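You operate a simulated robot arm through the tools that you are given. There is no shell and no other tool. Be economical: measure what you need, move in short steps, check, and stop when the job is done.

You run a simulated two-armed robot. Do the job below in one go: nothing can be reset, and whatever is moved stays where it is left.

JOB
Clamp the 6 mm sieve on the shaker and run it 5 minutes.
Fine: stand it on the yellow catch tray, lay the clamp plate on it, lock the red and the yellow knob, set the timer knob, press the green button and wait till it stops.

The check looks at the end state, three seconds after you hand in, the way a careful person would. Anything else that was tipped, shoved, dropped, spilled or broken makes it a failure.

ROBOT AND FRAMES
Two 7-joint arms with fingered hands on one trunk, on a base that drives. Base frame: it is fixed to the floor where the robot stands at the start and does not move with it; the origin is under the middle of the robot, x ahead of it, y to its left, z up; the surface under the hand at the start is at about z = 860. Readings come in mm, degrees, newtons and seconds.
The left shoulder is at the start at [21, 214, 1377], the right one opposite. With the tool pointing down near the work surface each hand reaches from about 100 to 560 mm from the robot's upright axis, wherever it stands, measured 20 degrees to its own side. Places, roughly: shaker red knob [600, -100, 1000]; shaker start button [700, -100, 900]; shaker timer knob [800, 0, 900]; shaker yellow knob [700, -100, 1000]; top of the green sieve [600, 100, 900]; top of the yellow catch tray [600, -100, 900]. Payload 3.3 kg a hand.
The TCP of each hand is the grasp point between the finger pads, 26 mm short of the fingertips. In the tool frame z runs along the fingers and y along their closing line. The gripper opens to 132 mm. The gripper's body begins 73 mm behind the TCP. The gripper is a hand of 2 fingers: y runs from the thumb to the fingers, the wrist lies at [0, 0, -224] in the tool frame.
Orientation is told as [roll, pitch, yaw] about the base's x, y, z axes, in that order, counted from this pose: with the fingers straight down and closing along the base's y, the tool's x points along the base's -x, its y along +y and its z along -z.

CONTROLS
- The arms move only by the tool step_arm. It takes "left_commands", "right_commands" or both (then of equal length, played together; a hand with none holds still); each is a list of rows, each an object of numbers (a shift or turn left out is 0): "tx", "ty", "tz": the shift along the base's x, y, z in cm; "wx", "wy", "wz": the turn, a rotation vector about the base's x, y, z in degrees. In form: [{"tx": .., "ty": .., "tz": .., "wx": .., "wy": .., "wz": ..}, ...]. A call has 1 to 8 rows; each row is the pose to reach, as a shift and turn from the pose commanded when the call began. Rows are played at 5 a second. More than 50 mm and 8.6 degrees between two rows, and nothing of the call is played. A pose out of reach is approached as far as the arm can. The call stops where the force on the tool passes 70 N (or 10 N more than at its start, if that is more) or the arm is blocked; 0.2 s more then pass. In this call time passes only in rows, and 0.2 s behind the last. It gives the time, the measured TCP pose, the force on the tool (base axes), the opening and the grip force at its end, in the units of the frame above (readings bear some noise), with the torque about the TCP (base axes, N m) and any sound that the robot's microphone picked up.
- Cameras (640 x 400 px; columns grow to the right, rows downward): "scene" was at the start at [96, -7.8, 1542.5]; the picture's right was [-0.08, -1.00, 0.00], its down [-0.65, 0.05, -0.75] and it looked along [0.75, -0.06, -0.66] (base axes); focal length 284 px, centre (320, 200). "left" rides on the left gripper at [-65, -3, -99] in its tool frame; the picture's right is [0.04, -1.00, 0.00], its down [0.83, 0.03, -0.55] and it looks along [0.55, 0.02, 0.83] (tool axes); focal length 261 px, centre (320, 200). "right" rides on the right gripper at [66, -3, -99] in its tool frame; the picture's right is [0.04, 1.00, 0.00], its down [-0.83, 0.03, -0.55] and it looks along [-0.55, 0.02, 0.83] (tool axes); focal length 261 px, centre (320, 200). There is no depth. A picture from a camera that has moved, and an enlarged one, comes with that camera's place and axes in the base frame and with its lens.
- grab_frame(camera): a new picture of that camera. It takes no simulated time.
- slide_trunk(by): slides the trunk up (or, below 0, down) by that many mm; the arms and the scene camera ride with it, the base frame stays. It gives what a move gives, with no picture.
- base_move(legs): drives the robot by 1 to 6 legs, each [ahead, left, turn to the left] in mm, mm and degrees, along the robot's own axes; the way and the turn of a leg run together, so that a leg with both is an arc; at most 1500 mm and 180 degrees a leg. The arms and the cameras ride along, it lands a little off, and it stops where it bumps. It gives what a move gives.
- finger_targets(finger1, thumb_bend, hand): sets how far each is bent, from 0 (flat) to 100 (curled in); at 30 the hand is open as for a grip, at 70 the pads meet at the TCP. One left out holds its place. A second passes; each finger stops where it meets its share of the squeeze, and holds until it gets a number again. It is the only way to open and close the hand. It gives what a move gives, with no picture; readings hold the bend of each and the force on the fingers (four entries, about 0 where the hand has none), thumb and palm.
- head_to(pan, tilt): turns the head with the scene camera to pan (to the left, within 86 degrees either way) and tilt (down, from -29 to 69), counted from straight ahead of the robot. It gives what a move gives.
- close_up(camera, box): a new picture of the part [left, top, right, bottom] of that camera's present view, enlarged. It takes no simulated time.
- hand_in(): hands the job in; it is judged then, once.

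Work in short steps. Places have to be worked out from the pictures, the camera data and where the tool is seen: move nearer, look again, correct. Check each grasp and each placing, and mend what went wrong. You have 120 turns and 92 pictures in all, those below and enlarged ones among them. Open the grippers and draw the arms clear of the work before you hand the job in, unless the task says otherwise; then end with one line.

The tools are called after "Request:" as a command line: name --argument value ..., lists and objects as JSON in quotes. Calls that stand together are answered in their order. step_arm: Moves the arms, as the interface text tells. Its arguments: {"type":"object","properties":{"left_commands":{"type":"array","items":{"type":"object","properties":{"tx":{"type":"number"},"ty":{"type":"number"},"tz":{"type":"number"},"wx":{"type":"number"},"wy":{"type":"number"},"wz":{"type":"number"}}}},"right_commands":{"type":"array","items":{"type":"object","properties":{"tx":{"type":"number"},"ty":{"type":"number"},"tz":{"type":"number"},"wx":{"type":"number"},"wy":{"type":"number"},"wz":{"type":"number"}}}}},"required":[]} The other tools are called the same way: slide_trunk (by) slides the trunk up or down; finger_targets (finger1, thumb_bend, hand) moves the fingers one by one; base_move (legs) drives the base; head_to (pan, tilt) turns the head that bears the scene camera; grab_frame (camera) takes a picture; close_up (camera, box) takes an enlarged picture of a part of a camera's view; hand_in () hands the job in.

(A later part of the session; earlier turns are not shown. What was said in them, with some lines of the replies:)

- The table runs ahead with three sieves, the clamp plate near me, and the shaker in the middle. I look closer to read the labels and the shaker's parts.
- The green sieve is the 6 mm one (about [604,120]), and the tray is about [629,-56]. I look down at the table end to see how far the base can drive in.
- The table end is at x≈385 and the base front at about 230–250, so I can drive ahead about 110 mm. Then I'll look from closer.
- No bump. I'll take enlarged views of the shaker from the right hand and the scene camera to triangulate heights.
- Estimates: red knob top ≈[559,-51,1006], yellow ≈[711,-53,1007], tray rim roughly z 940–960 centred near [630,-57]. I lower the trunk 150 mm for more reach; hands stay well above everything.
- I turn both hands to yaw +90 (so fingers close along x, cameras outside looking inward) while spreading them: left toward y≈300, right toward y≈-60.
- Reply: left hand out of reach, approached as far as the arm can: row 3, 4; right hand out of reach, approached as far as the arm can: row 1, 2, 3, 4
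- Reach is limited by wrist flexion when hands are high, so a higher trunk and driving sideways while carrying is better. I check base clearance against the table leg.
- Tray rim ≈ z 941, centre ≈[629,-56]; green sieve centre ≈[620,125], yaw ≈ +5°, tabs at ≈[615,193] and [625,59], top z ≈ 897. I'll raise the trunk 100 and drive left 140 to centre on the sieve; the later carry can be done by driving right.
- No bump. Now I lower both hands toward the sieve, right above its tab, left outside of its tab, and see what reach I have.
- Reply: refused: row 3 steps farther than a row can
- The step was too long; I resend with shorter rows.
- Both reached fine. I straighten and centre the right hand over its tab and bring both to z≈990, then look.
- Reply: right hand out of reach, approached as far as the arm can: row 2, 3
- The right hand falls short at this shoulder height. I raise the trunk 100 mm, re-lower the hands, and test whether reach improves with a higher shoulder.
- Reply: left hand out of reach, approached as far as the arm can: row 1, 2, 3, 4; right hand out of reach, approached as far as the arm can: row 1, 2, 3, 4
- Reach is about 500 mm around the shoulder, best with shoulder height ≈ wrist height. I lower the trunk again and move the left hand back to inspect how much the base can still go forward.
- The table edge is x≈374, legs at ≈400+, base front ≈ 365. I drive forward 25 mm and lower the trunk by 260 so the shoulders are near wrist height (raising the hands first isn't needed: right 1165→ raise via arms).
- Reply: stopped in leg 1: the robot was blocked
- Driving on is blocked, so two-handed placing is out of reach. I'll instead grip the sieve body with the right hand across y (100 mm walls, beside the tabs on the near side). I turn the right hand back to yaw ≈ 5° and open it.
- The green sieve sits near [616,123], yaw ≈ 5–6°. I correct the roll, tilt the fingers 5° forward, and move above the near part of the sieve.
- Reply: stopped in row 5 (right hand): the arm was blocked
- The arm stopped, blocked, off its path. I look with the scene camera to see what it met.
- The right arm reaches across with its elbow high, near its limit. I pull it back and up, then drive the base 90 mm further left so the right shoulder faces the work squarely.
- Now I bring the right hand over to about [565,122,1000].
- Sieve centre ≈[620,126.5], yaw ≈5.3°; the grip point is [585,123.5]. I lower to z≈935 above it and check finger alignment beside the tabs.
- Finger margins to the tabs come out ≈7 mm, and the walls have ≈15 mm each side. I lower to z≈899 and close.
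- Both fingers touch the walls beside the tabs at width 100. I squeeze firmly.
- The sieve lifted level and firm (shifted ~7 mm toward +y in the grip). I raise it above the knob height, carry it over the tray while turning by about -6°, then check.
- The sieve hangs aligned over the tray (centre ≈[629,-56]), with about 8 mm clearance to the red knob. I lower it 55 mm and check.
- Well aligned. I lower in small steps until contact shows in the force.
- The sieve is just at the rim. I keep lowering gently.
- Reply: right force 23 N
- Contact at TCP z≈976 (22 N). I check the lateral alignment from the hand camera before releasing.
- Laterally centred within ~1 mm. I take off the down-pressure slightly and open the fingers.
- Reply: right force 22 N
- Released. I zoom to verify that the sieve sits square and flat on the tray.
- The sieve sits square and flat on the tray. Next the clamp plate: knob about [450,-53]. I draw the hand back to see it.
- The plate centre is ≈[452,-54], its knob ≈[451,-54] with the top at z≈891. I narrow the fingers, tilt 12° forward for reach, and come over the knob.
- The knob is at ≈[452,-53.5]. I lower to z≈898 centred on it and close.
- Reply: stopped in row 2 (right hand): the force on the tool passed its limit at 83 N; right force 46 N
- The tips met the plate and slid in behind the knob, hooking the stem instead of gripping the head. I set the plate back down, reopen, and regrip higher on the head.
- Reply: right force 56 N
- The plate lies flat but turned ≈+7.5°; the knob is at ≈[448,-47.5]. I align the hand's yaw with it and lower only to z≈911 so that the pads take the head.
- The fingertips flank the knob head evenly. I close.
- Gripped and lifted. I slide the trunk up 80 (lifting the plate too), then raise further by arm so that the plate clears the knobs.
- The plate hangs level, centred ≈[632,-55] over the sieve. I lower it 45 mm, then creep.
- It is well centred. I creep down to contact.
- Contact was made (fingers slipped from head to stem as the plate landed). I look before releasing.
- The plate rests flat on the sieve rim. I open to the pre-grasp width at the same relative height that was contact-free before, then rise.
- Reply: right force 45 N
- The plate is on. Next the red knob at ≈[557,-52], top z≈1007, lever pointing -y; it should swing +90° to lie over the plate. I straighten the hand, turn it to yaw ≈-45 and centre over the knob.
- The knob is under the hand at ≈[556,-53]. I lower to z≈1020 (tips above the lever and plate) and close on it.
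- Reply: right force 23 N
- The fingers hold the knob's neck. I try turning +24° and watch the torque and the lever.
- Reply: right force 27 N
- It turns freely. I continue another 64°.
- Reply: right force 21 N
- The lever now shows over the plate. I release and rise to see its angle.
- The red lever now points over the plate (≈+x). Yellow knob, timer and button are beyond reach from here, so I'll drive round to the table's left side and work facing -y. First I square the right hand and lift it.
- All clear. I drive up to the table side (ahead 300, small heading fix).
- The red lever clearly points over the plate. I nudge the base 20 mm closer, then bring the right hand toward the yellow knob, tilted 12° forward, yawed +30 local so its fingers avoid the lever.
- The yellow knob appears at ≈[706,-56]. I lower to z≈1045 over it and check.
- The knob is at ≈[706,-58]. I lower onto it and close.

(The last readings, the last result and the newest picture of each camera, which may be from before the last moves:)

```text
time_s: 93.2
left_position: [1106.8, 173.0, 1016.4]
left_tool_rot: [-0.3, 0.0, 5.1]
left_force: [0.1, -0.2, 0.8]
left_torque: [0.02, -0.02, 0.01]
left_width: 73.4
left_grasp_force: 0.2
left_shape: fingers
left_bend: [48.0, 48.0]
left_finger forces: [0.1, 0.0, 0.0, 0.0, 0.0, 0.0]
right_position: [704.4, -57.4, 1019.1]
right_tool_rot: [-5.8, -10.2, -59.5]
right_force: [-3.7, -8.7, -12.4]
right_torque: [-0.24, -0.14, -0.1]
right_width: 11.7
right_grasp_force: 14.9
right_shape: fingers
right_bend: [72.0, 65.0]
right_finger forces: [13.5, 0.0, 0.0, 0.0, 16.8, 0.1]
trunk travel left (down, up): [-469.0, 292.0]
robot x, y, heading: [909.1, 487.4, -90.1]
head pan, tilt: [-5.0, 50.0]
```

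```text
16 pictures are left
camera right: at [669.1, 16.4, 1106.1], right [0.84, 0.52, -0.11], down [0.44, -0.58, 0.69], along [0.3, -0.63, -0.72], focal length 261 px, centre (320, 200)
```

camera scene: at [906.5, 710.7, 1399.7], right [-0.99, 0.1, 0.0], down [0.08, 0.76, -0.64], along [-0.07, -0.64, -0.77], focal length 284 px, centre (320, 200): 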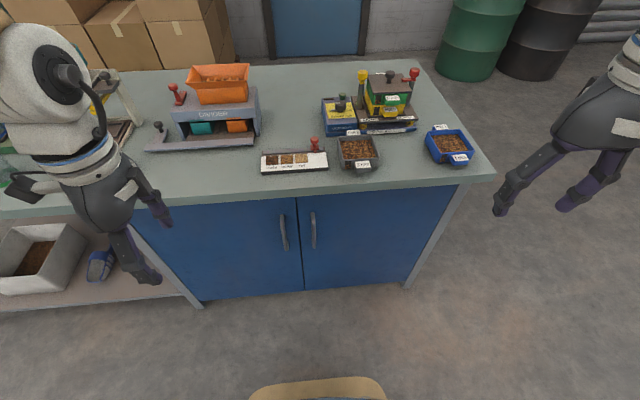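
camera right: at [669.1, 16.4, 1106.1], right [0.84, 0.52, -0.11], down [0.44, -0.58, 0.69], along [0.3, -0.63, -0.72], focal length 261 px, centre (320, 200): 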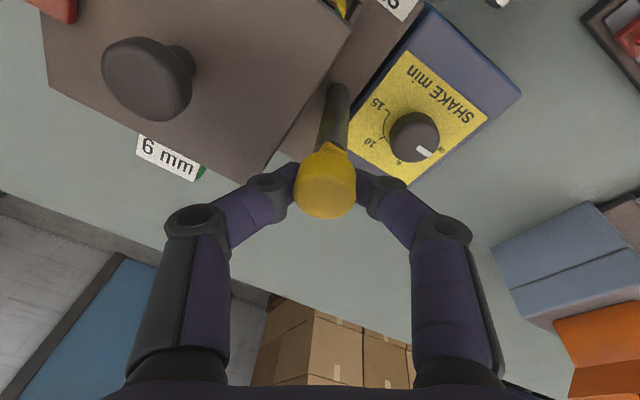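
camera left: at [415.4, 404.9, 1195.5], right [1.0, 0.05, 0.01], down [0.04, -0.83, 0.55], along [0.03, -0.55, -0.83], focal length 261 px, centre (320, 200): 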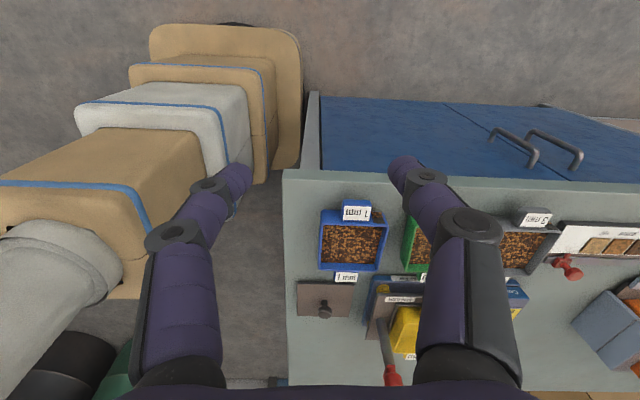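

Gripped. I turn it clockwise about the tool axis by 64°.

Request:
step_arm --right_commands '[{"wy": -1.66, "wz": -7.82}, {"wy": -3.33, "wz": -15.65}, {"wy": -4.99, "wz": -23.5}, {"wy": -6.66, "wz": -31.3}, {"wy": -8.3, "wz": -39.1}, {"wy": -10, "wz": -46.9}, {"wy": -11.6, "wz": -54.8}, {"wy": -13.3, "wz": -62.6}]'

Request:
step_arm --right_commands '[{"wy": -1.66, "wz": -7.82}, {"wy": -3.33, "wz": -15.65}, {"wy": -4.99, "wz": -23.5}, {"wy": -5.4, "wz": -25.4}]'

Request:
grab_frame --camera "right"

```text
time_s: 95.0
left_position: [1104.6, 174.3, 1017.5]
left_tool_rot: [-0.3, -0.3, 5.1]
left_force: [0.1, 0.0, 0.7]
left_torque: [-0.01, 0.02, 0.0]
left_width: 73.4
left_grasp_force: 0.1
left_shape: fingers
left_bend: [48.0, 48.0]
left_finger forces: [0.0, 0.0, 0.0, 0.0, 0.0, 0.1]
right_position: [700.3, -55.6, 1020.7]
right_tool_rot: [7.0, -9.8, -124.8]
right_force: [-23.9, -3.0, -8.3]
right_torque: [0.28, 0.88, 0.05]
right_width: 13.0
right_grasp_force: 24.1
right_shape: fingers
right_bend: [71.0, 63.0]
right_finger forces: [18.9, 0.0, 0.0, 0.0, 29.8, 0.0]
trunk travel left (down, up): [-469.0, 292.0]
robot x, y, heading: [912.5, 484.4, -90.0]
head pan, tilt: [-5.0, 50.0]
```

```text
time_s: 96.0
left_position: [1104.0, 174.8, 1017.3]
left_tool_rot: [-0.4, -0.3, 5.1]
left_force: [-0.2, 0.3, 0.4]
left_torque: [0.01, 0.04, -0.01]
left_width: 73.5
left_grasp_force: 0.0
left_shape: fingers
left_bend: [48.0, 48.0]
left_finger forces: [0.1, 0.0, 0.0, 0.0, 0.0, 0.1]
right_position: [699.8, -53.4, 1020.2]
right_tool_rot: [10.4, -6.0, -150.7]
right_force: [-29.7, 5.4, -4.7]
right_torque: [0.62, 0.94, 0.05]
right_width: 13.4
right_grasp_force: 27.2
right_shape: fingers
right_bend: [71.0, 71.0]
right_finger forces: [20.3, 0.0, 0.1, 0.0, 33.8, 0.1]
trunk travel left (down, up): [-469.0, 292.0]
robot x, y, heading: [911.7, 487.2, -89.8]
head pan, tilt: [-5.0, 50.0]
```

```text
15 pictures are left
camera right: at [754.4, 0.5, 1110.9], right [0.53, -0.83, 0.17], down [-0.71, -0.32, 0.63], along [-0.47, -0.46, -0.75], focal length 261 px, centre (320, 200)
```

right: 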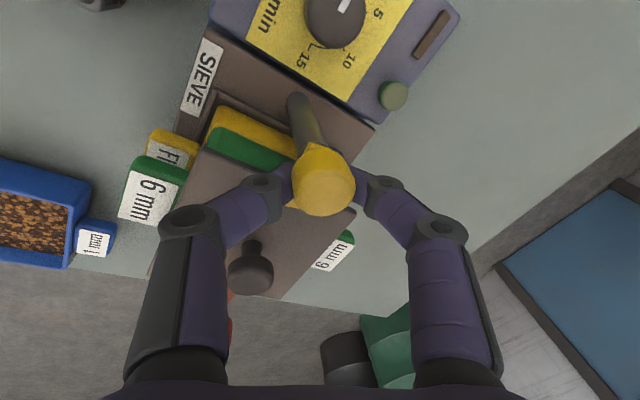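

Turned about 90°. I release and rise to see the lever.

Request:
finger_targets --hand "right" --finger1 50 --thumb_bend 50

Request:
step_arm --right_commands '[{"tz": 2}, {"tz": 5}, {"ty": 1, "tz": 8}, {"ty": 4, "tz": 9}]'

Request:
grab_frame --camera "right"

```text
time_s: 97.0
left_position: [1106.9, 175.5, 1016.5]
left_tool_rot: [-0.4, 0.0, 5.1]
left_force: [-0.4, 0.3, 0.1]
left_torque: [-0.02, -0.03, 0.01]
left_width: 73.6
left_grasp_force: 0.0
left_shape: fingers
left_bend: [48.0, 48.0]
left_finger forces: [0.0, 0.0, 0.0, 0.0, 0.0, 0.0]
right_position: [706.1, -55.5, 1021.2]
right_tool_rot: [10.8, -5.9, -150.3]
right_force: [1.4, 0.8, -0.8]
right_torque: [0.01, -0.06, -0.08]
right_width: 65.5
right_grasp_force: 1.1
right_shape: fingers
right_bend: [50.0, 50.0]
right_finger forces: [0.0, 0.0, 0.1, 0.1, 1.7, 0.1]
trunk travel left (down, up): [-469.0, 292.0]
robot x, y, heading: [910.0, 487.5, -90.0]
head pan, tilt: [-5.0, 50.0]
```

```text
time_s: 98.0
left_position: [1106.8, 175.7, 1016.9]
left_tool_rot: [-0.4, -0.1, 5.1]
left_force: [-0.1, 0.6, -0.6]
left_torque: [-0.01, 0.03, 0.03]
left_width: 73.4
left_grasp_force: 0.0
left_shape: fingers
left_bend: [48.0, 48.0]
left_finger forces: [0.0, 0.0, 0.0, 0.0, 0.0, 0.1]
right_position: [704.9, -13.0, 1112.0]
right_tool_rot: [10.6, -5.9, -150.4]
right_force: [-0.8, 0.5, 0.4]
right_torque: [-0.03, -0.02, 0.03]
right_width: 65.8
right_grasp_force: 0.0
right_shape: fingers
right_bend: [50.0, 50.0]
right_finger forces: [0.1, 0.1, 0.0, 0.0, 0.0, 0.0]
trunk travel left (down, up): [-469.0, 292.0]
robot x, y, heading: [912.6, 483.6, -89.9]
head pan, tilt: [-5.0, 50.0]
```

```text
14 pictures are left
camera right: at [759.9, 41.3, 1202.0], right [0.54, -0.82, 0.18], down [-0.7, -0.32, 0.63], along [-0.46, -0.47, -0.75], focal length 261 px, centre (320, 200)
```

right: 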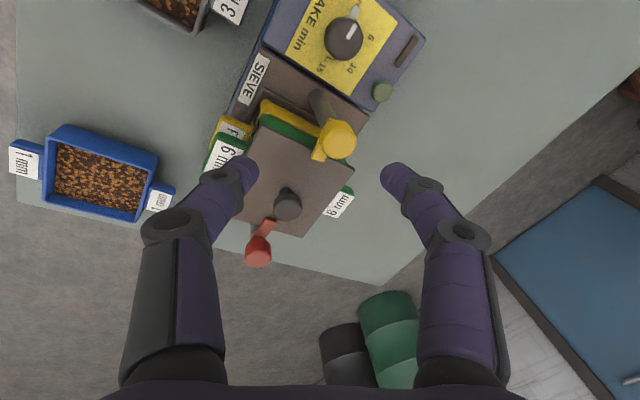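

Both levers now point inward over the plate. I zoom on the timer dial to read the pointer and scale.

Request:
close_up --camera "right" --box '[280, 0, 430, 110]'

```text
3.64 times, centred on (355, 55) of right
camera zoom: at [759.9, 41.3, 1202.0], right [0.54, -0.82, 0.18], down [-0.7, -0.32, 0.63], along [-0.46, -0.47, -0.75], focal length 948 px, centre (193, 727)
```

zoom: 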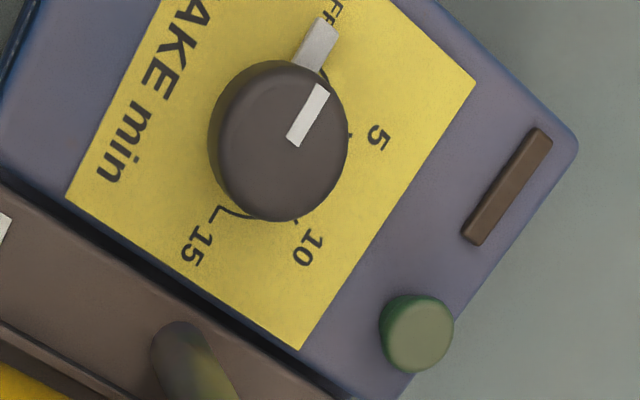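

The dial is clear: OFF at the pointer now, 5 about 60–65° clockwise. Timer knob top ≈[765,-38,938], button ≈[748,-110]. I bring the hand above the timer knob.

Request:
step_arm --right_commands '[{"tx": 3, "ty": -1}, {"tx": 6, "ty": -2, "tz": -1}, {"tx": 6, "ty": -2.1, "tz": -5}, {"tx": 6, "ty": -2.1, "tz": -9}, {"tx": 6, "ty": -2.1, "tz": -12}]'

Request:
grab_frame --camera "right"

```text
time_s: 99.2
left_position: [1107.6, 175.8, 1015.1]
left_tool_rot: [-0.4, -0.2, 5.0]
left_force: [1.0, -0.7, -0.6]
left_torque: [-0.02, -0.03, -0.03]
left_width: 73.4
left_grasp_force: 0.1
left_shape: fingers
left_bend: [48.0, 48.0]
left_finger forces: [0.0, 0.1, 0.1, 0.0, 0.0, 0.0]
right_position: [764.6, -36.9, 989.9]
right_tool_rot: [10.7, -6.0, -150.5]
right_force: [-0.7, 0.3, -0.6]
right_torque: [0.03, -0.03, 0.04]
right_width: 66.0
right_grasp_force: 0.0
right_shape: fingers
right_bend: [50.0, 50.0]
right_finger forces: [0.0, 0.0, 0.1, 0.0, 0.0, 0.1]
trunk travel left (down, up): [-469.0, 292.0]
robot x, y, heading: [907.4, 487.3, -90.0]
head pan, tilt: [-5.0, 50.0]
```

```text
12 pictures are left
camera right: at [818.6, 18.6, 1079.7], right [0.54, -0.83, 0.18], down [-0.71, -0.32, 0.63], along [-0.46, -0.47, -0.75], focal length 261 px, centre (320, 200)
```

right: 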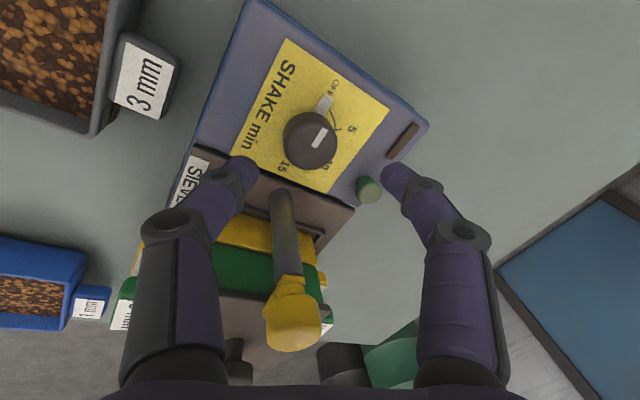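

Triangulated: timer knob top ≈[765,-43,931]. I turn to yaw -135 (clear of the pointer and the yellow post), lower to z≈945, and close on the knob.

Request:
step_arm --right_commands '[{"wy": 1.55, "wz": 7.4}, {"ty": -0.1, "tz": -1.2, "wy": 3.1, "wz": 14.7}, {"ty": -0.2, "tz": -3, "wy": 3.1, "wz": 14.7}, {"ty": -0.2, "tz": -4.5, "wy": 3.1, "wz": 14.7}]'

Request:
finger_targets --hand "right" --finger1 74 --thumb_bend 74

Request:
grab_frame --camera "right"

```text
time_s: 100.2
left_position: [1108.7, 176.6, 1017.6]
left_tool_rot: [-0.6, 0.1, 5.1]
left_force: [0.4, 0.0, -0.4]
left_torque: [-0.02, -0.01, 0.0]
left_width: 73.5
left_grasp_force: 0.1
left_shape: fingers
left_bend: [48.0, 48.0]
left_finger forces: [0.0, 0.0, 0.0, 0.0, 0.0, 0.1]
right_position: [766.1, -39.6, 950.2]
right_tool_rot: [8.8, -8.6, -135.6]
right_force: [-2.8, -0.4, 16.6]
right_torque: [0.43, 0.52, 0.04]
right_width: 65.9
right_grasp_force: 8.6
right_shape: fingers
right_bend: [50.0, 50.0]
right_finger forces: [0.0, 0.1, 0.1, 0.0, 16.0, 0.0]
trunk travel left (down, up): [-469.0, 292.0]
robot x, y, heading: [911.7, 486.0, -89.9]
head pan, tilt: [-5.0, 50.0]
```

```text
time_s: 101.2
left_position: [1107.1, 175.5, 1017.1]
left_tool_rot: [-0.4, -0.1, 5.1]
left_force: [-0.6, -0.6, -0.1]
left_torque: [-0.01, -0.01, -0.03]
left_width: 73.4
left_grasp_force: 0.1
left_shape: fingers
left_bend: [48.0, 48.0]
left_finger forces: [0.1, 0.0, 0.0, 0.1, 0.1, 0.1]
right_position: [763.8, -39.0, 946.4]
right_tool_rot: [8.7, -8.3, -135.6]
right_force: [-3.5, 8.9, -12.8]
right_torque: [0.27, 0.1, -0.05]
right_width: 29.3
right_grasp_force: 13.6
right_shape: fingers
right_bend: [66.0, 65.0]
right_finger forces: [8.3, 0.1, 0.0, 0.0, 18.7, 0.0]
trunk travel left (down, up): [-469.0, 292.0]
robot x, y, heading: [909.6, 486.5, -89.9]
head pan, tilt: [-5.0, 50.0]
```

```text
11 pictures are left
camera right: at [808.1, 29.3, 1034.1], right [0.74, -0.66, 0.14], down [-0.57, -0.49, 0.67], along [-0.37, -0.57, -0.73], focal length 261 px, centre (320, 200)
```

right: 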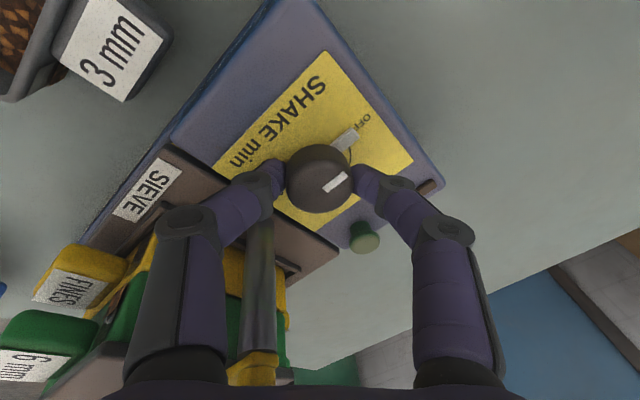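

The knob is held at its full 29 mm width. I turn it 60° clockwise.

Request:
step_arm --right_commands '[{"wy": -1.56, "wz": -7.34}, {"wy": -3.12, "wz": -14.7}, {"wy": -4.7, "wz": -22}, {"wy": -6.2, "wz": -29.4}, {"wy": -7.8, "wz": -36.7}, {"wy": -9.4, "wz": -44}, {"wy": -10.9, "wz": -51.4}, {"wy": -12.5, "wz": -58.7}]'

Request:
close_up --camera "right" --box '[230, 60, 430, 260]'

```text
time_s: 103.0
left_position: [1106.9, 175.7, 1016.4]
left_tool_rot: [-0.4, -0.1, 5.1]
left_force: [-0.7, 0.6, -0.3]
left_torque: [-0.01, 0.02, 0.01]
left_width: 73.4
left_grasp_force: 0.0
left_shape: fingers
left_bend: [48.0, 48.0]
left_finger forces: [0.0, 0.0, 0.0, 0.1, 0.0, 0.0]
right_position: [764.3, -37.7, 946.8]
right_tool_rot: [11.7, 3.2, 165.4]
right_force: [-7.5, 8.6, -6.6]
right_torque: [0.28, 0.23, -0.02]
right_width: 29.2
right_grasp_force: 13.9
right_shape: fingers
right_bend: [67.0, 65.0]
right_finger forces: [10.1, 0.0, 0.0, 0.0, 17.3, 0.1]
trunk travel left (down, up): [-469.0, 292.0]
robot x, y, heading: [909.6, 483.6, -89.7]
head pan, tilt: [-5.0, 50.0]
```

```text
2.00 times, centred on (330, 160) of right
camera zoom: at [827.8, -31.5, 1047.1], right [-0.22, -0.95, 0.21], down [-0.81, 0.3, 0.5], along [-0.54, -0.06, -0.84], focal length 521 px, centre (300, 280)
```

zoom: 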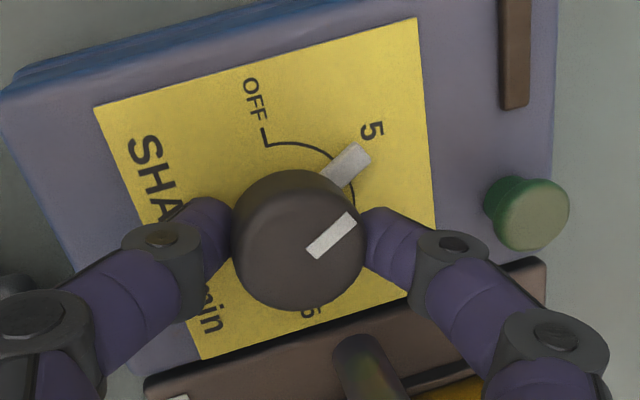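

The pointer now stands at the "5" mark (≈-60°). I release, lift and verify.

Request:
finger_targets --hand "right" --finger1 52 --thumb_bend 52

Request:
step_arm --right_commands '[{"tz": 2}, {"tz": 5}, {"tz": 8}]'

Request:
close_up --camera "right" --box '[220, 0, 440, 180]'

```text
time_s: 104.0
left_position: [1108.5, 177.0, 1015.5]
left_tool_rot: [-0.4, 0.0, 5.1]
left_force: [1.0, -0.2, -0.3]
left_torque: [0.01, 0.0, -0.02]
left_width: 73.7
left_grasp_force: 0.0
left_shape: fingers
left_bend: [48.0, 48.0]
left_finger forces: [0.0, 0.1, 0.1, 0.0, 0.0, 0.0]
right_position: [766.5, -37.6, 948.2]
right_tool_rot: [11.9, 3.3, 165.6]
right_force: [4.4, -0.4, 23.7]
right_torque: [0.6, -0.22, -0.12]
right_width: 50.4
right_grasp_force: 12.6
right_shape: fingers
right_bend: [52.0, 56.0]
right_finger forces: [0.0, 0.1, 0.0, 0.0, 23.5, 0.1]
trunk travel left (down, up): [-469.0, 292.0]
robot x, y, heading: [912.0, 483.8, -90.1]
head pan, tilt: [-5.0, 50.0]
```

```text
time_s: 104.8
left_position: [1108.0, 175.7, 1017.6]
left_tool_rot: [-0.4, 0.0, 5.1]
left_force: [-0.6, 1.1, -0.6]
left_torque: [-0.03, -0.01, 0.04]
left_width: 73.5
left_grasp_force: 0.0
left_shape: fingers
left_bend: [48.0, 48.0]
left_finger forces: [0.0, 0.1, 0.1, 0.0, 0.1, 0.0]
right_position: [766.2, -38.1, 1028.7]
right_tool_rot: [11.9, 3.0, 165.5]
right_force: [-0.5, 0.8, 0.3]
right_torque: [0.04, -0.01, 0.0]
right_width: 59.0
right_grasp_force: 0.1
right_shape: fingers
right_bend: [52.0, 52.0]
right_finger forces: [0.0, 0.0, 0.0, 0.0, 0.1, 0.1]
trunk travel left (down, up): [-469.0, 292.0]
robot x, y, heading: [912.3, 486.8, -89.8]
head pan, tilt: [-5.0, 50.0]
```

```text
2.22 times, centred on (330, 90) of right
camera zoom: at [828.7, -31.9, 1128.9], right [-0.22, -0.95, 0.21], down [-0.81, 0.29, 0.5], along [-0.54, -0.06, -0.84], focal length 579 px, centre (298, 444)
```

zoom: 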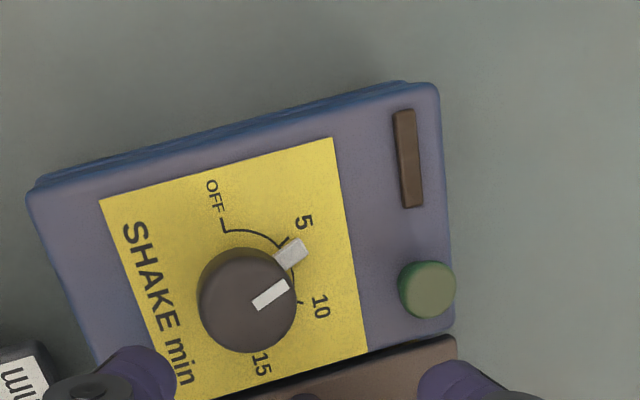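

The pointer ended slightly past the 5 tick (≈10° too far), nudged during release. I'll regrip with the fingers away from the pointer block (yaw ≈-110) and turn back about 10°.

Request:
step_arm --right_commands '[{"tz": 1, "wy": 1.66, "wz": 7.8}, {"tz": 2, "wy": 3.3, "wz": 15.6}, {"tz": 2, "wy": 5, "wz": 23.5}, {"tz": 2, "wy": 6.7, "wz": 31.3}, {"tz": 2, "wy": 8.3, "wz": 39.1}, {"tz": 2, "wy": 10, "wz": 47}, {"tz": 2, "wy": 11.6, "wz": 54.8}, {"tz": 2, "wy": 13.3, "wz": 62.6}]'

Request:
step_arm --right_commands '[{"tz": -1, "wy": 1.66, "wz": 7.8}, {"tz": -3, "wy": 3.3, "wz": 15.6}, {"tx": -0.1, "tz": -6, "wy": 4.2, "wz": 20}, {"tx": -0.1, "tz": -8.5, "wy": 4.2, "wz": 20}, {"tx": -0.1, "ty": -0.1, "tz": -9.9, "wy": 4.2, "wz": 20}]'

Request:
finger_targets --hand "right" --finger1 74 --thumb_bend 74

Request:
close_up --camera "right" --box '[220, 80, 420, 260]'

```text
time_s: 106.6
left_position: [1107.5, 176.0, 1015.9]
left_tool_rot: [-0.3, 0.0, 5.2]
left_force: [-0.8, -0.1, -0.4]
left_torque: [0.0, 0.0, 0.0]
left_width: 73.5
left_grasp_force: 0.0
left_shape: fingers
left_bend: [48.0, 48.0]
left_finger forces: [0.0, 0.0, 0.0, 0.1, 0.0, 0.1]
right_position: [764.8, -39.2, 1046.3]
right_tool_rot: [8.2, -9.1, -131.4]
right_force: [0.0, -0.7, -0.3]
right_torque: [0.01, 0.02, -0.01]
right_width: 59.2
right_grasp_force: 0.1
right_shape: fingers
right_bend: [52.0, 52.0]
right_finger forces: [0.0, 0.0, 0.0, 0.0, 0.1, 0.1]
trunk travel left (down, up): [-469.0, 292.0]
robot x, y, heading: [911.4, 486.7, -89.7]
head pan, tilt: [-5.0, 50.0]
```

```text
time_s: 107.8
left_position: [1107.7, 175.3, 1016.1]
left_tool_rot: [-0.4, -0.2, 5.1]
left_force: [-0.5, 0.9, -0.5]
left_torque: [0.01, 0.03, -0.02]
left_width: 73.2
left_grasp_force: 0.0
left_shape: fingers
left_bend: [48.0, 48.0]
left_finger forces: [0.1, 0.0, 0.0, 0.1, 0.1, 0.0]
right_position: [763.0, -40.3, 945.9]
right_tool_rot: [4.5, -11.1, -110.9]
right_force: [0.5, -0.9, -0.7]
right_torque: [-0.02, 0.02, 0.07]
right_width: 59.7
right_grasp_force: 0.2
right_shape: fingers
right_bend: [52.0, 52.0]
right_finger forces: [0.1, 0.0, 0.0, 0.0, 0.5, 0.0]
trunk travel left (down, up): [-469.0, 292.0]
robot x, y, heading: [909.1, 485.1, -89.8]
head pan, tilt: [-5.0, 50.0]
```

```text
time_s: 108.8
left_position: [1107.2, 174.0, 1017.1]
left_tool_rot: [-0.4, -0.1, 5.2]
left_force: [-0.2, -0.5, -0.3]
left_torque: [-0.01, 0.01, 0.0]
left_width: 73.4
left_grasp_force: 0.1
left_shape: fingers
left_bend: [48.0, 48.0]
left_finger forces: [0.0, 0.0, 0.0, 0.0, 0.1, 0.0]
right_position: [763.9, -39.7, 947.0]
right_tool_rot: [4.5, -11.0, -110.9]
right_force: [-6.1, 1.4, -7.1]
right_torque: [0.1, 0.18, 0.02]
right_width: 28.7
right_grasp_force: 12.0
right_shape: fingers
right_bend: [66.0, 66.0]
right_finger forces: [9.7, 0.0, 0.1, 0.0, 15.5, 0.0]
trunk travel left (down, up): [-469.0, 292.0]
robot x, y, heading: [913.0, 485.1, -90.0]
head pan, tilt: [-5.0, 50.0]
```

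```text
2.22 times, centred on (320, 170) of right
camera zoom: at [782.1, 41.2, 1030.9], right [0.95, -0.3, 0.07], down [-0.26, -0.66, 0.7], along [-0.17, -0.69, -0.71], focal length 579 px, centre (320, 267)
```

zoom: 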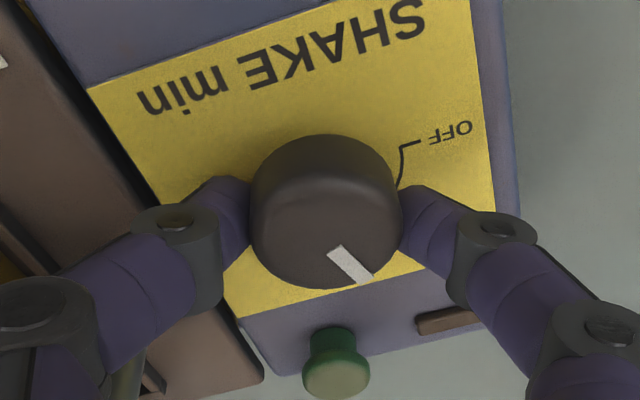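

Gripped cleanly, away from the pointer. I turn back 10°, release and lift, then look.

Request:
step_arm --right_commands '[{"wy": 1.05, "wz": 4.9}, {"wy": 2.1, "wz": 9.8}]'

Request:
finger_targets --hand "right" --finger1 52 --thumb_bend 52

Request:
step_arm --right_commands '[{"tz": 2}, {"tz": 5}, {"tz": 9}]'

Request:
close_up --camera "right" --box '[240, 40, 420, 180]'

```text
time_s: 109.4
left_position: [1107.2, 174.6, 1016.9]
left_tool_rot: [-0.3, -0.2, 5.2]
left_force: [0.1, -0.4, -0.3]
left_torque: [-0.02, -0.01, -0.01]
left_width: 73.7
left_grasp_force: 0.1
left_shape: fingers
left_bend: [48.0, 48.0]
left_finger forces: [0.0, 0.0, 0.1, 0.0, 0.0, 0.0]
right_position: [763.8, -40.6, 946.0]
right_tool_rot: [2.5, -11.5, -100.5]
right_force: [-6.1, -0.2, -11.8]
right_torque: [0.05, 0.09, -0.03]
right_width: 28.5
right_grasp_force: 11.3
right_shape: fingers
right_bend: [66.0, 65.0]
right_finger forces: [9.0, 0.1, 0.0, 0.0, 13.6, 0.0]
trunk travel left (down, up): [-469.0, 292.0]
robot x, y, heading: [913.2, 484.5, -90.1]
head pan, tilt: [-5.0, 50.0]
```

```text
time_s: 110.4
left_position: [1107.8, 175.6, 1015.6]
left_tool_rot: [-0.4, 0.0, 5.1]
left_force: [-0.9, 0.0, 0.2]
left_torque: [-0.03, -0.03, -0.04]
left_width: 73.7
left_grasp_force: 0.0
left_shape: fingers
left_bend: [48.0, 48.0]
left_finger forces: [0.0, 0.1, 0.1, 0.1, 0.0, 0.1]
right_position: [764.2, -39.8, 947.1]
right_tool_rot: [2.5, -11.7, -100.8]
right_force: [0.3, 0.7, 0.0]
right_torque: [-0.01, 0.01, 0.01]
right_width: 59.2
right_grasp_force: 0.0
right_shape: fingers
right_bend: [52.0, 52.0]
right_finger forces: [0.0, 0.0, 0.0, 0.0, 0.0, 0.0]
trunk travel left (down, up): [-469.0, 292.0]
robot x, y, heading: [910.4, 483.4, -90.0]
head pan, tilt: [-5.0, 50.0]
```

```text
time_s: 111.2
left_position: [1108.0, 175.2, 1017.4]
left_tool_rot: [-0.4, 0.0, 5.0]
left_force: [-1.0, -0.3, -0.7]
left_torque: [0.0, 0.05, -0.03]
left_width: 73.3
left_grasp_force: 0.0
left_shape: fingers
left_bend: [48.0, 48.0]
left_finger forces: [0.1, 0.0, 0.1, 0.0, 0.0, 0.0]
right_position: [763.1, -39.6, 1039.5]
right_tool_rot: [2.5, -11.7, -100.7]
right_force: [0.1, 1.0, 0.2]
right_torque: [-0.02, 0.0, 0.0]
right_width: 59.1
right_grasp_force: 0.0
right_shape: fingers
right_bend: [52.0, 52.0]
right_finger forces: [0.1, 0.0, 0.1, 0.1, 0.0, 0.1]
trunk travel left (down, up): [-469.0, 292.0]
robot x, y, heading: [913.2, 485.0, -90.0]
head pan, tilt: [-5.0, 50.0]
```

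```text
2.86 times, centred on (330, 110) of right
camera zoom: at [772.1, 43.7, 1124.1], right [0.99, -0.14, 0.03], down [-0.12, -0.69, 0.71], along [-0.07, -0.71, -0.7], focal length 745 px, centre (291, 457)
```

zoom: 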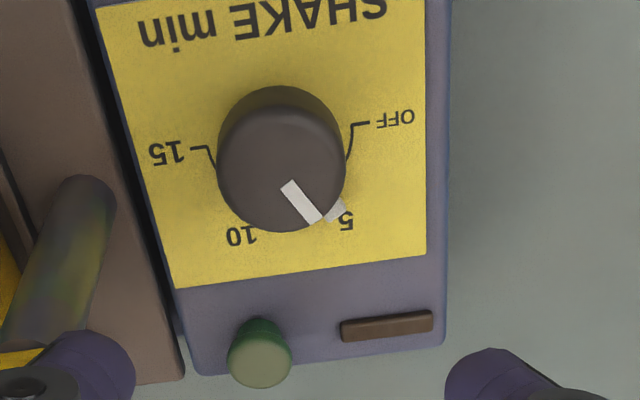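

The pointer now sits on 5. Green button top ≈[748,-107.5,926]. I close the fingers, turn the hand so its spread avoids the yellow post, and tilt to 30° for reach.

Request:
finger_targets --hand "right" --finger1 72 --thumb_bend 72

Request:
step_arm --right_commands '[{"tz": 1, "wy": -1.66, "wz": -7.8}, {"tz": 1, "wy": -3.3, "wz": -15.6}, {"tz": 1, "wy": -5, "wz": -23.5}, {"tz": 1, "wy": -6.7, "wz": -31.3}, {"tz": 1, "wy": -8.3, "wz": -39.1}, {"tz": 1, "wy": -10, "wz": -47}, {"tz": 1, "wy": -11.6, "wz": -54.8}, {"tz": 1, "wy": -13.3, "wz": -62.6}]'

Request:
step_arm --right_commands '[{"ty": -1, "wx": -6}, {"ty": -2, "wx": -12}, {"tx": -0.5, "ty": -3, "wx": -18}, {"tx": -1, "ty": -4.5, "wx": -18}, {"tx": -1.4, "ty": -5.4, "wx": -18}]'

Request:
grab_frame --camera "right"

```text
time_s: 112.2
left_position: [1106.7, 175.1, 1017.7]
left_tool_rot: [-0.3, -0.2, 5.0]
left_force: [0.6, 0.0, -0.3]
left_torque: [0.01, 0.01, 0.03]
left_width: 73.3
left_grasp_force: 0.0
left_shape: fingers
left_bend: [48.0, 48.0]
left_finger forces: [0.0, 0.0, 0.1, 0.0, 0.0, 0.1]
right_position: [762.9, -39.8, 1038.2]
right_tool_rot: [2.5, -11.7, -100.7]
right_force: [-0.4, 0.9, -0.9]
right_torque: [0.01, 0.01, 0.01]
right_width: 0.0
right_grasp_force: 0.0
right_shape: fingers
right_bend: [71.0, 71.0]
right_finger forces: [0.1, 0.0, 0.0, 0.1, 0.1, 0.0]
trunk travel left (down, up): [-469.0, 292.0]
robot x, y, heading: [909.5, 485.8, -90.0]
head pan, tilt: [-5.0, 50.0]
```

```text
time_s: 114.0
left_position: [1107.7, 176.2, 1017.5]
left_tool_rot: [-0.3, 0.0, 5.1]
left_force: [0.4, -0.3, 0.3]
left_torque: [-0.02, -0.01, 0.0]
left_width: 73.3
left_grasp_force: 0.1
left_shape: fingers
left_bend: [48.0, 48.0]
left_finger forces: [0.0, 0.1, 0.1, 0.0, 0.0, 0.0]
right_position: [765.0, -40.7, 1046.1]
right_tool_rot: [11.9, -3.1, -164.8]
right_force: [-0.3, -0.5, -0.6]
right_torque: [0.0, 0.01, -0.02]
right_width: 0.0
right_grasp_force: 0.0
right_shape: fingers
right_bend: [71.0, 71.0]
right_finger forces: [0.1, 0.0, 0.0, 0.0, 0.1, 0.1]
trunk travel left (down, up): [-469.0, 292.0]
robot x, y, heading: [910.0, 489.1, -90.2]
head pan, tilt: [-5.0, 50.0]
```

```text
time_s: 115.2
left_position: [1107.9, 175.4, 1016.9]
left_tool_rot: [-0.4, -0.1, 5.1]
left_force: [0.1, -0.5, -0.4]
left_torque: [-0.01, -0.02, 0.0]
left_width: 73.6
left_grasp_force: 0.0
left_shape: fingers
left_bend: [48.0, 48.0]
left_finger forces: [0.0, 0.1, 0.0, 0.1, 0.0, 0.0]
right_position: [747.9, -93.3, 1047.8]
right_tool_rot: [29.4, -7.6, -166.5]
right_force: [0.4, -0.1, -0.4]
right_torque: [0.01, 0.02, 0.02]
right_width: 0.0
right_grasp_force: 0.1
right_shape: fingers
right_bend: [71.0, 71.0]
right_finger forces: [0.1, 0.0, 0.0, 0.1, 0.0, 0.0]
trunk travel left (down, up): [-469.0, 292.0]
robot x, y, heading: [910.5, 488.5, -89.8]
head pan, tilt: [-5.0, 50.0]
```

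```text
6 pictures are left
camera right: at [810.8, -26.2, 1125.1], right [0.31, -0.82, 0.48], down [-0.79, 0.06, 0.6], along [-0.52, -0.57, -0.64], focal length 261 px, centre (320, 200)
```

right: 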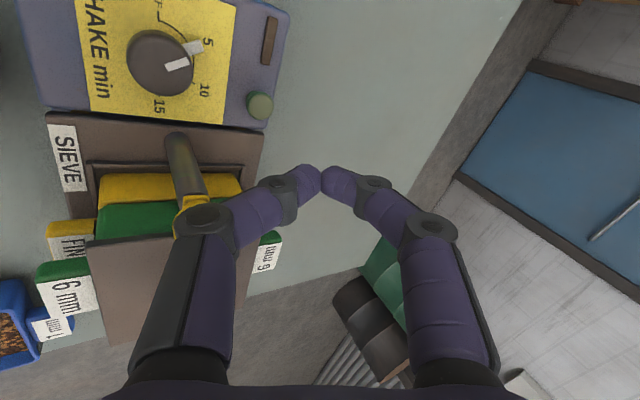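

The closed fingertips are nearly above the button ([748,-108.5]). I lower to just above it, then press in small steps.

Request:
step_arm --right_commands '[{"ty": -0.2, "tz": -3}, {"ty": -0.2, "tz": -6}, {"ty": -0.2, "tz": -8.8}]'

Request:
step_arm --right_commands '[{"tz": -0.4}, {"tz": -0.8}, {"tz": -1.2}]'

```text
time_s: 116.0
left_position: [1107.0, 174.0, 1016.4]
left_tool_rot: [-0.4, -0.1, 5.1]
left_force: [-0.5, -1.0, -0.6]
left_torque: [-0.01, 0.03, 0.03]
left_width: 73.5
left_grasp_force: 0.1
left_shape: fingers
left_bend: [48.0, 48.0]
left_finger forces: [0.0, 0.0, 0.0, 0.1, 0.1, 0.1]
right_position: [748.9, -95.4, 957.2]
right_tool_rot: [29.5, -7.6, -166.4]
right_force: [0.6, -0.8, -0.7]
right_torque: [0.0, 0.01, 0.0]
right_width: 0.0
right_grasp_force: 0.0
right_shape: fingers
right_bend: [71.0, 71.0]
right_finger forces: [0.0, 0.0, 0.1, 0.0, 0.0, 0.1]
trunk travel left (down, up): [-469.0, 292.0]
robot x, y, heading: [915.5, 487.5, -89.9]
head pan, tilt: [-5.0, 50.0]
```

```text
time_s: 116.8
left_position: [1107.6, 176.7, 1017.4]
left_tool_rot: [-0.4, 0.0, 5.1]
left_force: [0.4, 0.0, 0.7]
left_torque: [0.02, 0.0, -0.05]
left_width: 73.3
left_grasp_force: 0.0
left_shape: fingers
left_bend: [48.0, 48.0]
left_finger forces: [0.0, 0.1, 0.0, 0.0, 0.0, 0.1]
right_position: [749.9, -95.4, 948.5]
right_tool_rot: [29.4, -7.5, -166.4]
right_force: [0.0, 2.3, 2.8]
right_torque: [0.0, -0.02, 0.01]
right_width: 0.0
right_grasp_force: 3.5
right_shape: fingers
right_bend: [71.0, 72.0]
right_finger forces: [0.1, 0.0, 0.1, 0.0, 5.4, 0.0]
trunk travel left (down, up): [-469.0, 292.0]
robot x, y, heading: [913.2, 484.2, -90.2]
head pan, tilt: [-5.0, 50.0]
heard: click
```

A click: the button is pressed. I lift off and listen for the shaker.

Request:
step_arm --right_commands '[{"tz": 2}, {"tz": 5}, {"tz": 9}, {"tz": 12}]'

Request:
grab_frame --camera "right"

```text
time_s: 117.8
left_position: [1107.8, 175.9, 1017.2]
left_tool_rot: [-0.4, 0.1, 5.1]
left_force: [0.2, 1.0, -1.0]
left_torque: [0.02, 0.01, 0.0]
left_width: 73.6
left_grasp_force: 0.1
left_shape: fingers
left_bend: [48.0, 48.0]
left_finger forces: [0.1, 0.0, 0.0, 0.0, 0.0, 0.0]
right_position: [751.2, -93.3, 1067.4]
right_tool_rot: [29.2, -7.7, -166.4]
right_force: [-0.2, -0.2, 0.1]
right_torque: [-0.01, -0.01, 0.03]
right_width: 0.2
right_grasp_force: 0.1
right_shape: fingers
right_bend: [71.0, 71.0]
right_finger forces: [0.1, 0.0, 0.0, 0.1, 0.1, 0.1]
trunk travel left (down, up): [-469.0, 292.0]
robot x, y, heading: [909.3, 487.6, -90.1]
head pan, tilt: [-5.0, 50.0]
```

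```text
5 pictures are left
camera right: at [811.9, -27.1, 1144.4], right [0.31, -0.82, 0.48], down [-0.79, 0.06, 0.6], along [-0.52, -0.57, -0.64], focal length 261 px, centre (320, 200)
```

right: 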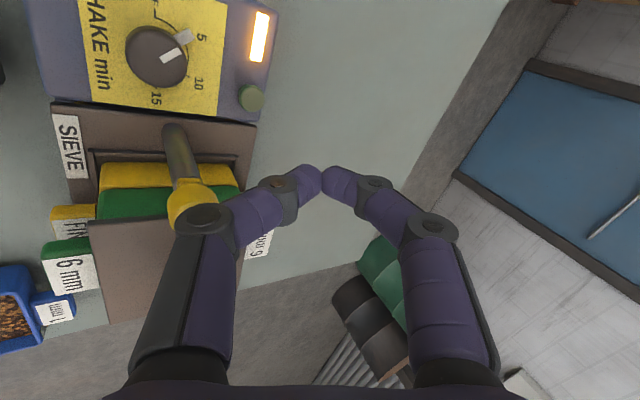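

The lamp is lit and the shaker runs. I draw the arms up and back out of the work, then back the base off while it runs.

Request:
step_arm --right_commands '[{"ty": 4, "tz": 1}, {"ty": 8, "tz": 3}, {"ty": 12, "tz": 4, "wx": 6}, {"ty": 16, "tz": 4, "wx": 12}, {"ty": 20, "tz": 4, "wx": 18}, {"ty": 24, "tz": 4, "wx": 18}, {"ty": 28, "tz": 4, "wx": 18}]'

Request:
finger_targets --hand "right" --finger1 30 --thumb_bend 30

Request:
finger_targets --hand "left" --finger1 30 --thumb_bend 30

Request:
base_move --legs '[[-280, 0, 0], [100, 0, 0], [-100, 0, 0], [100, 0, 0], [-100, 0, 0]]'

Request:
close_up --camera "scene" --box '[310, 40, 470, 150]'

```text
time_s: 119.4
left_position: [1108.3, 175.3, 1017.2]
left_tool_rot: [-0.3, 0.0, 5.2]
left_force: [-0.4, -0.4, 0.5]
left_torque: [0.01, -0.03, 0.02]
left_width: 73.4
left_grasp_force: 0.1
left_shape: fingers
left_bend: [48.0, 48.0]
left_finger forces: [0.0, 0.0, 0.0, 0.1, 0.0, 0.0]
right_position: [751.8, 153.3, 1106.8]
right_tool_rot: [11.8, -3.0, -164.7]
right_force: [-0.5, 0.1, 0.0]
right_torque: [0.0, 0.03, 0.01]
right_width: 0.1
right_grasp_force: 0.0
right_shape: fingers
right_bend: [71.0, 71.0]
right_finger forces: [0.0, 0.0, 0.0, 0.1, 0.0, 0.0]
right hand out of reach, approached as far as the arm can: row 7
trunk travel left (down, up): [-469.0, 292.0]
robot x, y, heading: [911.3, 482.4, -90.0]
head pan, tilt: [-5.0, 50.0]
```

```text
time_s: 120.4
left_position: [1109.1, 174.8, 1016.7]
left_tool_rot: [-0.3, 0.0, 5.1]
left_force: [0.5, -0.1, -0.2]
left_torque: [0.0, 0.01, -0.02]
left_width: 73.6
left_grasp_force: 0.1
left_shape: fingers
left_bend: [48.0, 48.0]
left_finger forces: [0.0, 0.0, 0.0, 0.0, 0.1, 0.0]
right_position: [751.4, 153.7, 1107.2]
right_tool_rot: [11.7, -2.9, -164.7]
right_force: [0.4, -0.5, -0.4]
right_torque: [-0.01, -0.02, 0.03]
right_width: 132.9
right_grasp_force: 0.1
right_shape: fingers
right_bend: [30.0, 30.0]
right_finger forces: [0.0, 0.1, 0.0, 0.0, 0.0, 0.0]
trunk travel left (down, up): [-469.0, 292.0]
robot x, y, heading: [912.5, 485.6, -89.8]
head pan, tilt: [-5.0, 50.0]
```

```text
time_s: 121.4
left_position: [1108.3, 175.4, 1016.6]
left_tool_rot: [-0.3, 0.0, 5.2]
left_force: [0.7, 0.3, -0.3]
left_torque: [-0.05, 0.01, 0.01]
left_width: 132.7
left_grasp_force: 0.1
left_shape: fingers
left_bend: [30.0, 30.0]
left_finger forces: [0.0, 0.0, 0.1, 0.0, 0.1, 0.0]
right_position: [751.8, 154.2, 1106.4]
right_tool_rot: [11.7, -3.0, -164.8]
right_force: [-0.1, 0.4, 0.6]
right_torque: [-0.01, 0.0, 0.01]
right_width: 132.9
right_grasp_force: 0.1
right_shape: fingers
right_bend: [30.0, 30.0]
right_finger forces: [0.1, 0.0, 0.1, 0.0, 0.1, 0.0]
trunk travel left (down, up): [-469.0, 292.0]
robot x, y, heading: [910.9, 487.7, -90.2]
head pan, tilt: [-5.0, 50.0]
```

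```text
time_s: 126.3
left_position: [1106.5, 453.9, 1015.8]
left_tool_rot: [-0.5, 0.0, 5.1]
left_force: [0.4, 0.7, -0.1]
left_torque: [-0.04, 0.01, 0.01]
left_width: 133.4
left_grasp_force: 0.1
left_shape: fingers
left_bend: [30.0, 30.0]
left_finger forces: [0.1, 0.0, 0.0, 0.0, 0.0, 0.1]
right_position: [750.3, 433.5, 1108.3]
right_tool_rot: [11.9, -3.0, -164.8]
right_force: [0.2, 0.4, 0.5]
right_torque: [-0.04, -0.01, -0.02]
right_width: 133.0
right_grasp_force: 0.0
right_shape: fingers
right_bend: [30.0, 30.0]
right_finger forces: [0.1, 0.1, 0.0, 0.0, 0.0, 0.0]
trunk travel left (down, up): [-469.0, 292.0]
robot x, y, heading: [909.7, 763.2, -90.1]
head pan, tilt: [-5.0, 50.0]
```

```text
3.64 times, centred on (390, 95) of scene
camera zoom: at [905.8, 668.4, 1339.7], right [-1.0, 0.09, 0.0], down [0.07, 0.76, -0.64], along [-0.06, -0.64, -0.77], focal length 1031 px, centre (66, 582)
```

zoom: 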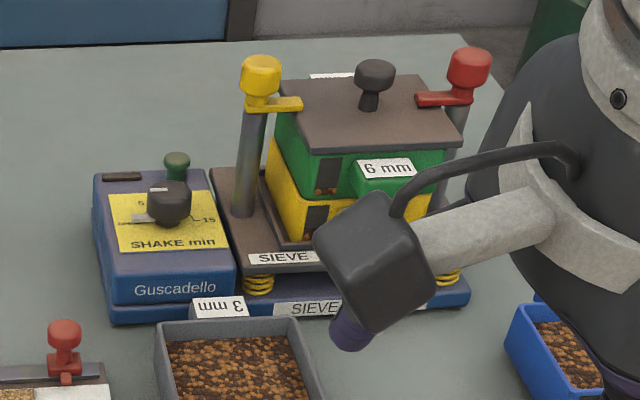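

The lamp is dark and the pointer has returned toward OFF, so the run has ended. I take one closer look to confirm everything.

Request:
close_up --camera "scene" --box '[325, 45, 445, 135]'

Request:
grab_frame --camera "scene"

```text
4.44 times, centred on (385, 90) of scene
camera zoom: at [905.8, 668.4, 1339.7], right [-1.0, 0.09, 0.0], down [0.07, 0.76, -0.64], along [-0.06, -0.64, -0.77], focal length 1260 px, centre (31, 689)
```

zoom: 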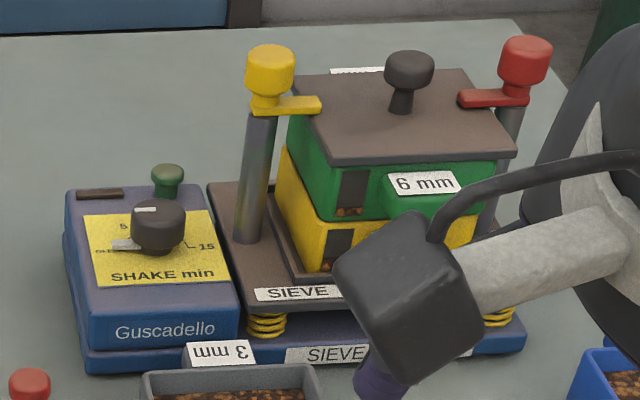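

```text
2 pictures are left
camera scene: at [905.8, 668.4, 1339.7], right [-1.0, 0.09, 0.0], down [0.07, 0.76, -0.64], along [-0.06, -0.64, -0.77], focal length 284 px, centre (320, 200)
```

scene: 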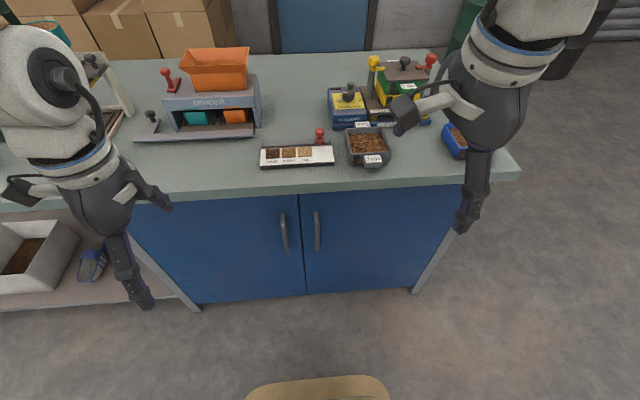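

The shaker has stopped: its lamp is off and the timer is back at OFF. The sieve is clamped with both levers over the plate, the fines show in the tray window, and both hands are open and clear of the work. I hand it in.

Request:
hand_in

```text
The job is handed in.
```

The 6 mm sieve is clamped on the yellow catch tray with both knobs locked; the shaker was set to 5 minutes, ran and stopped by itself, and the job is handed in.
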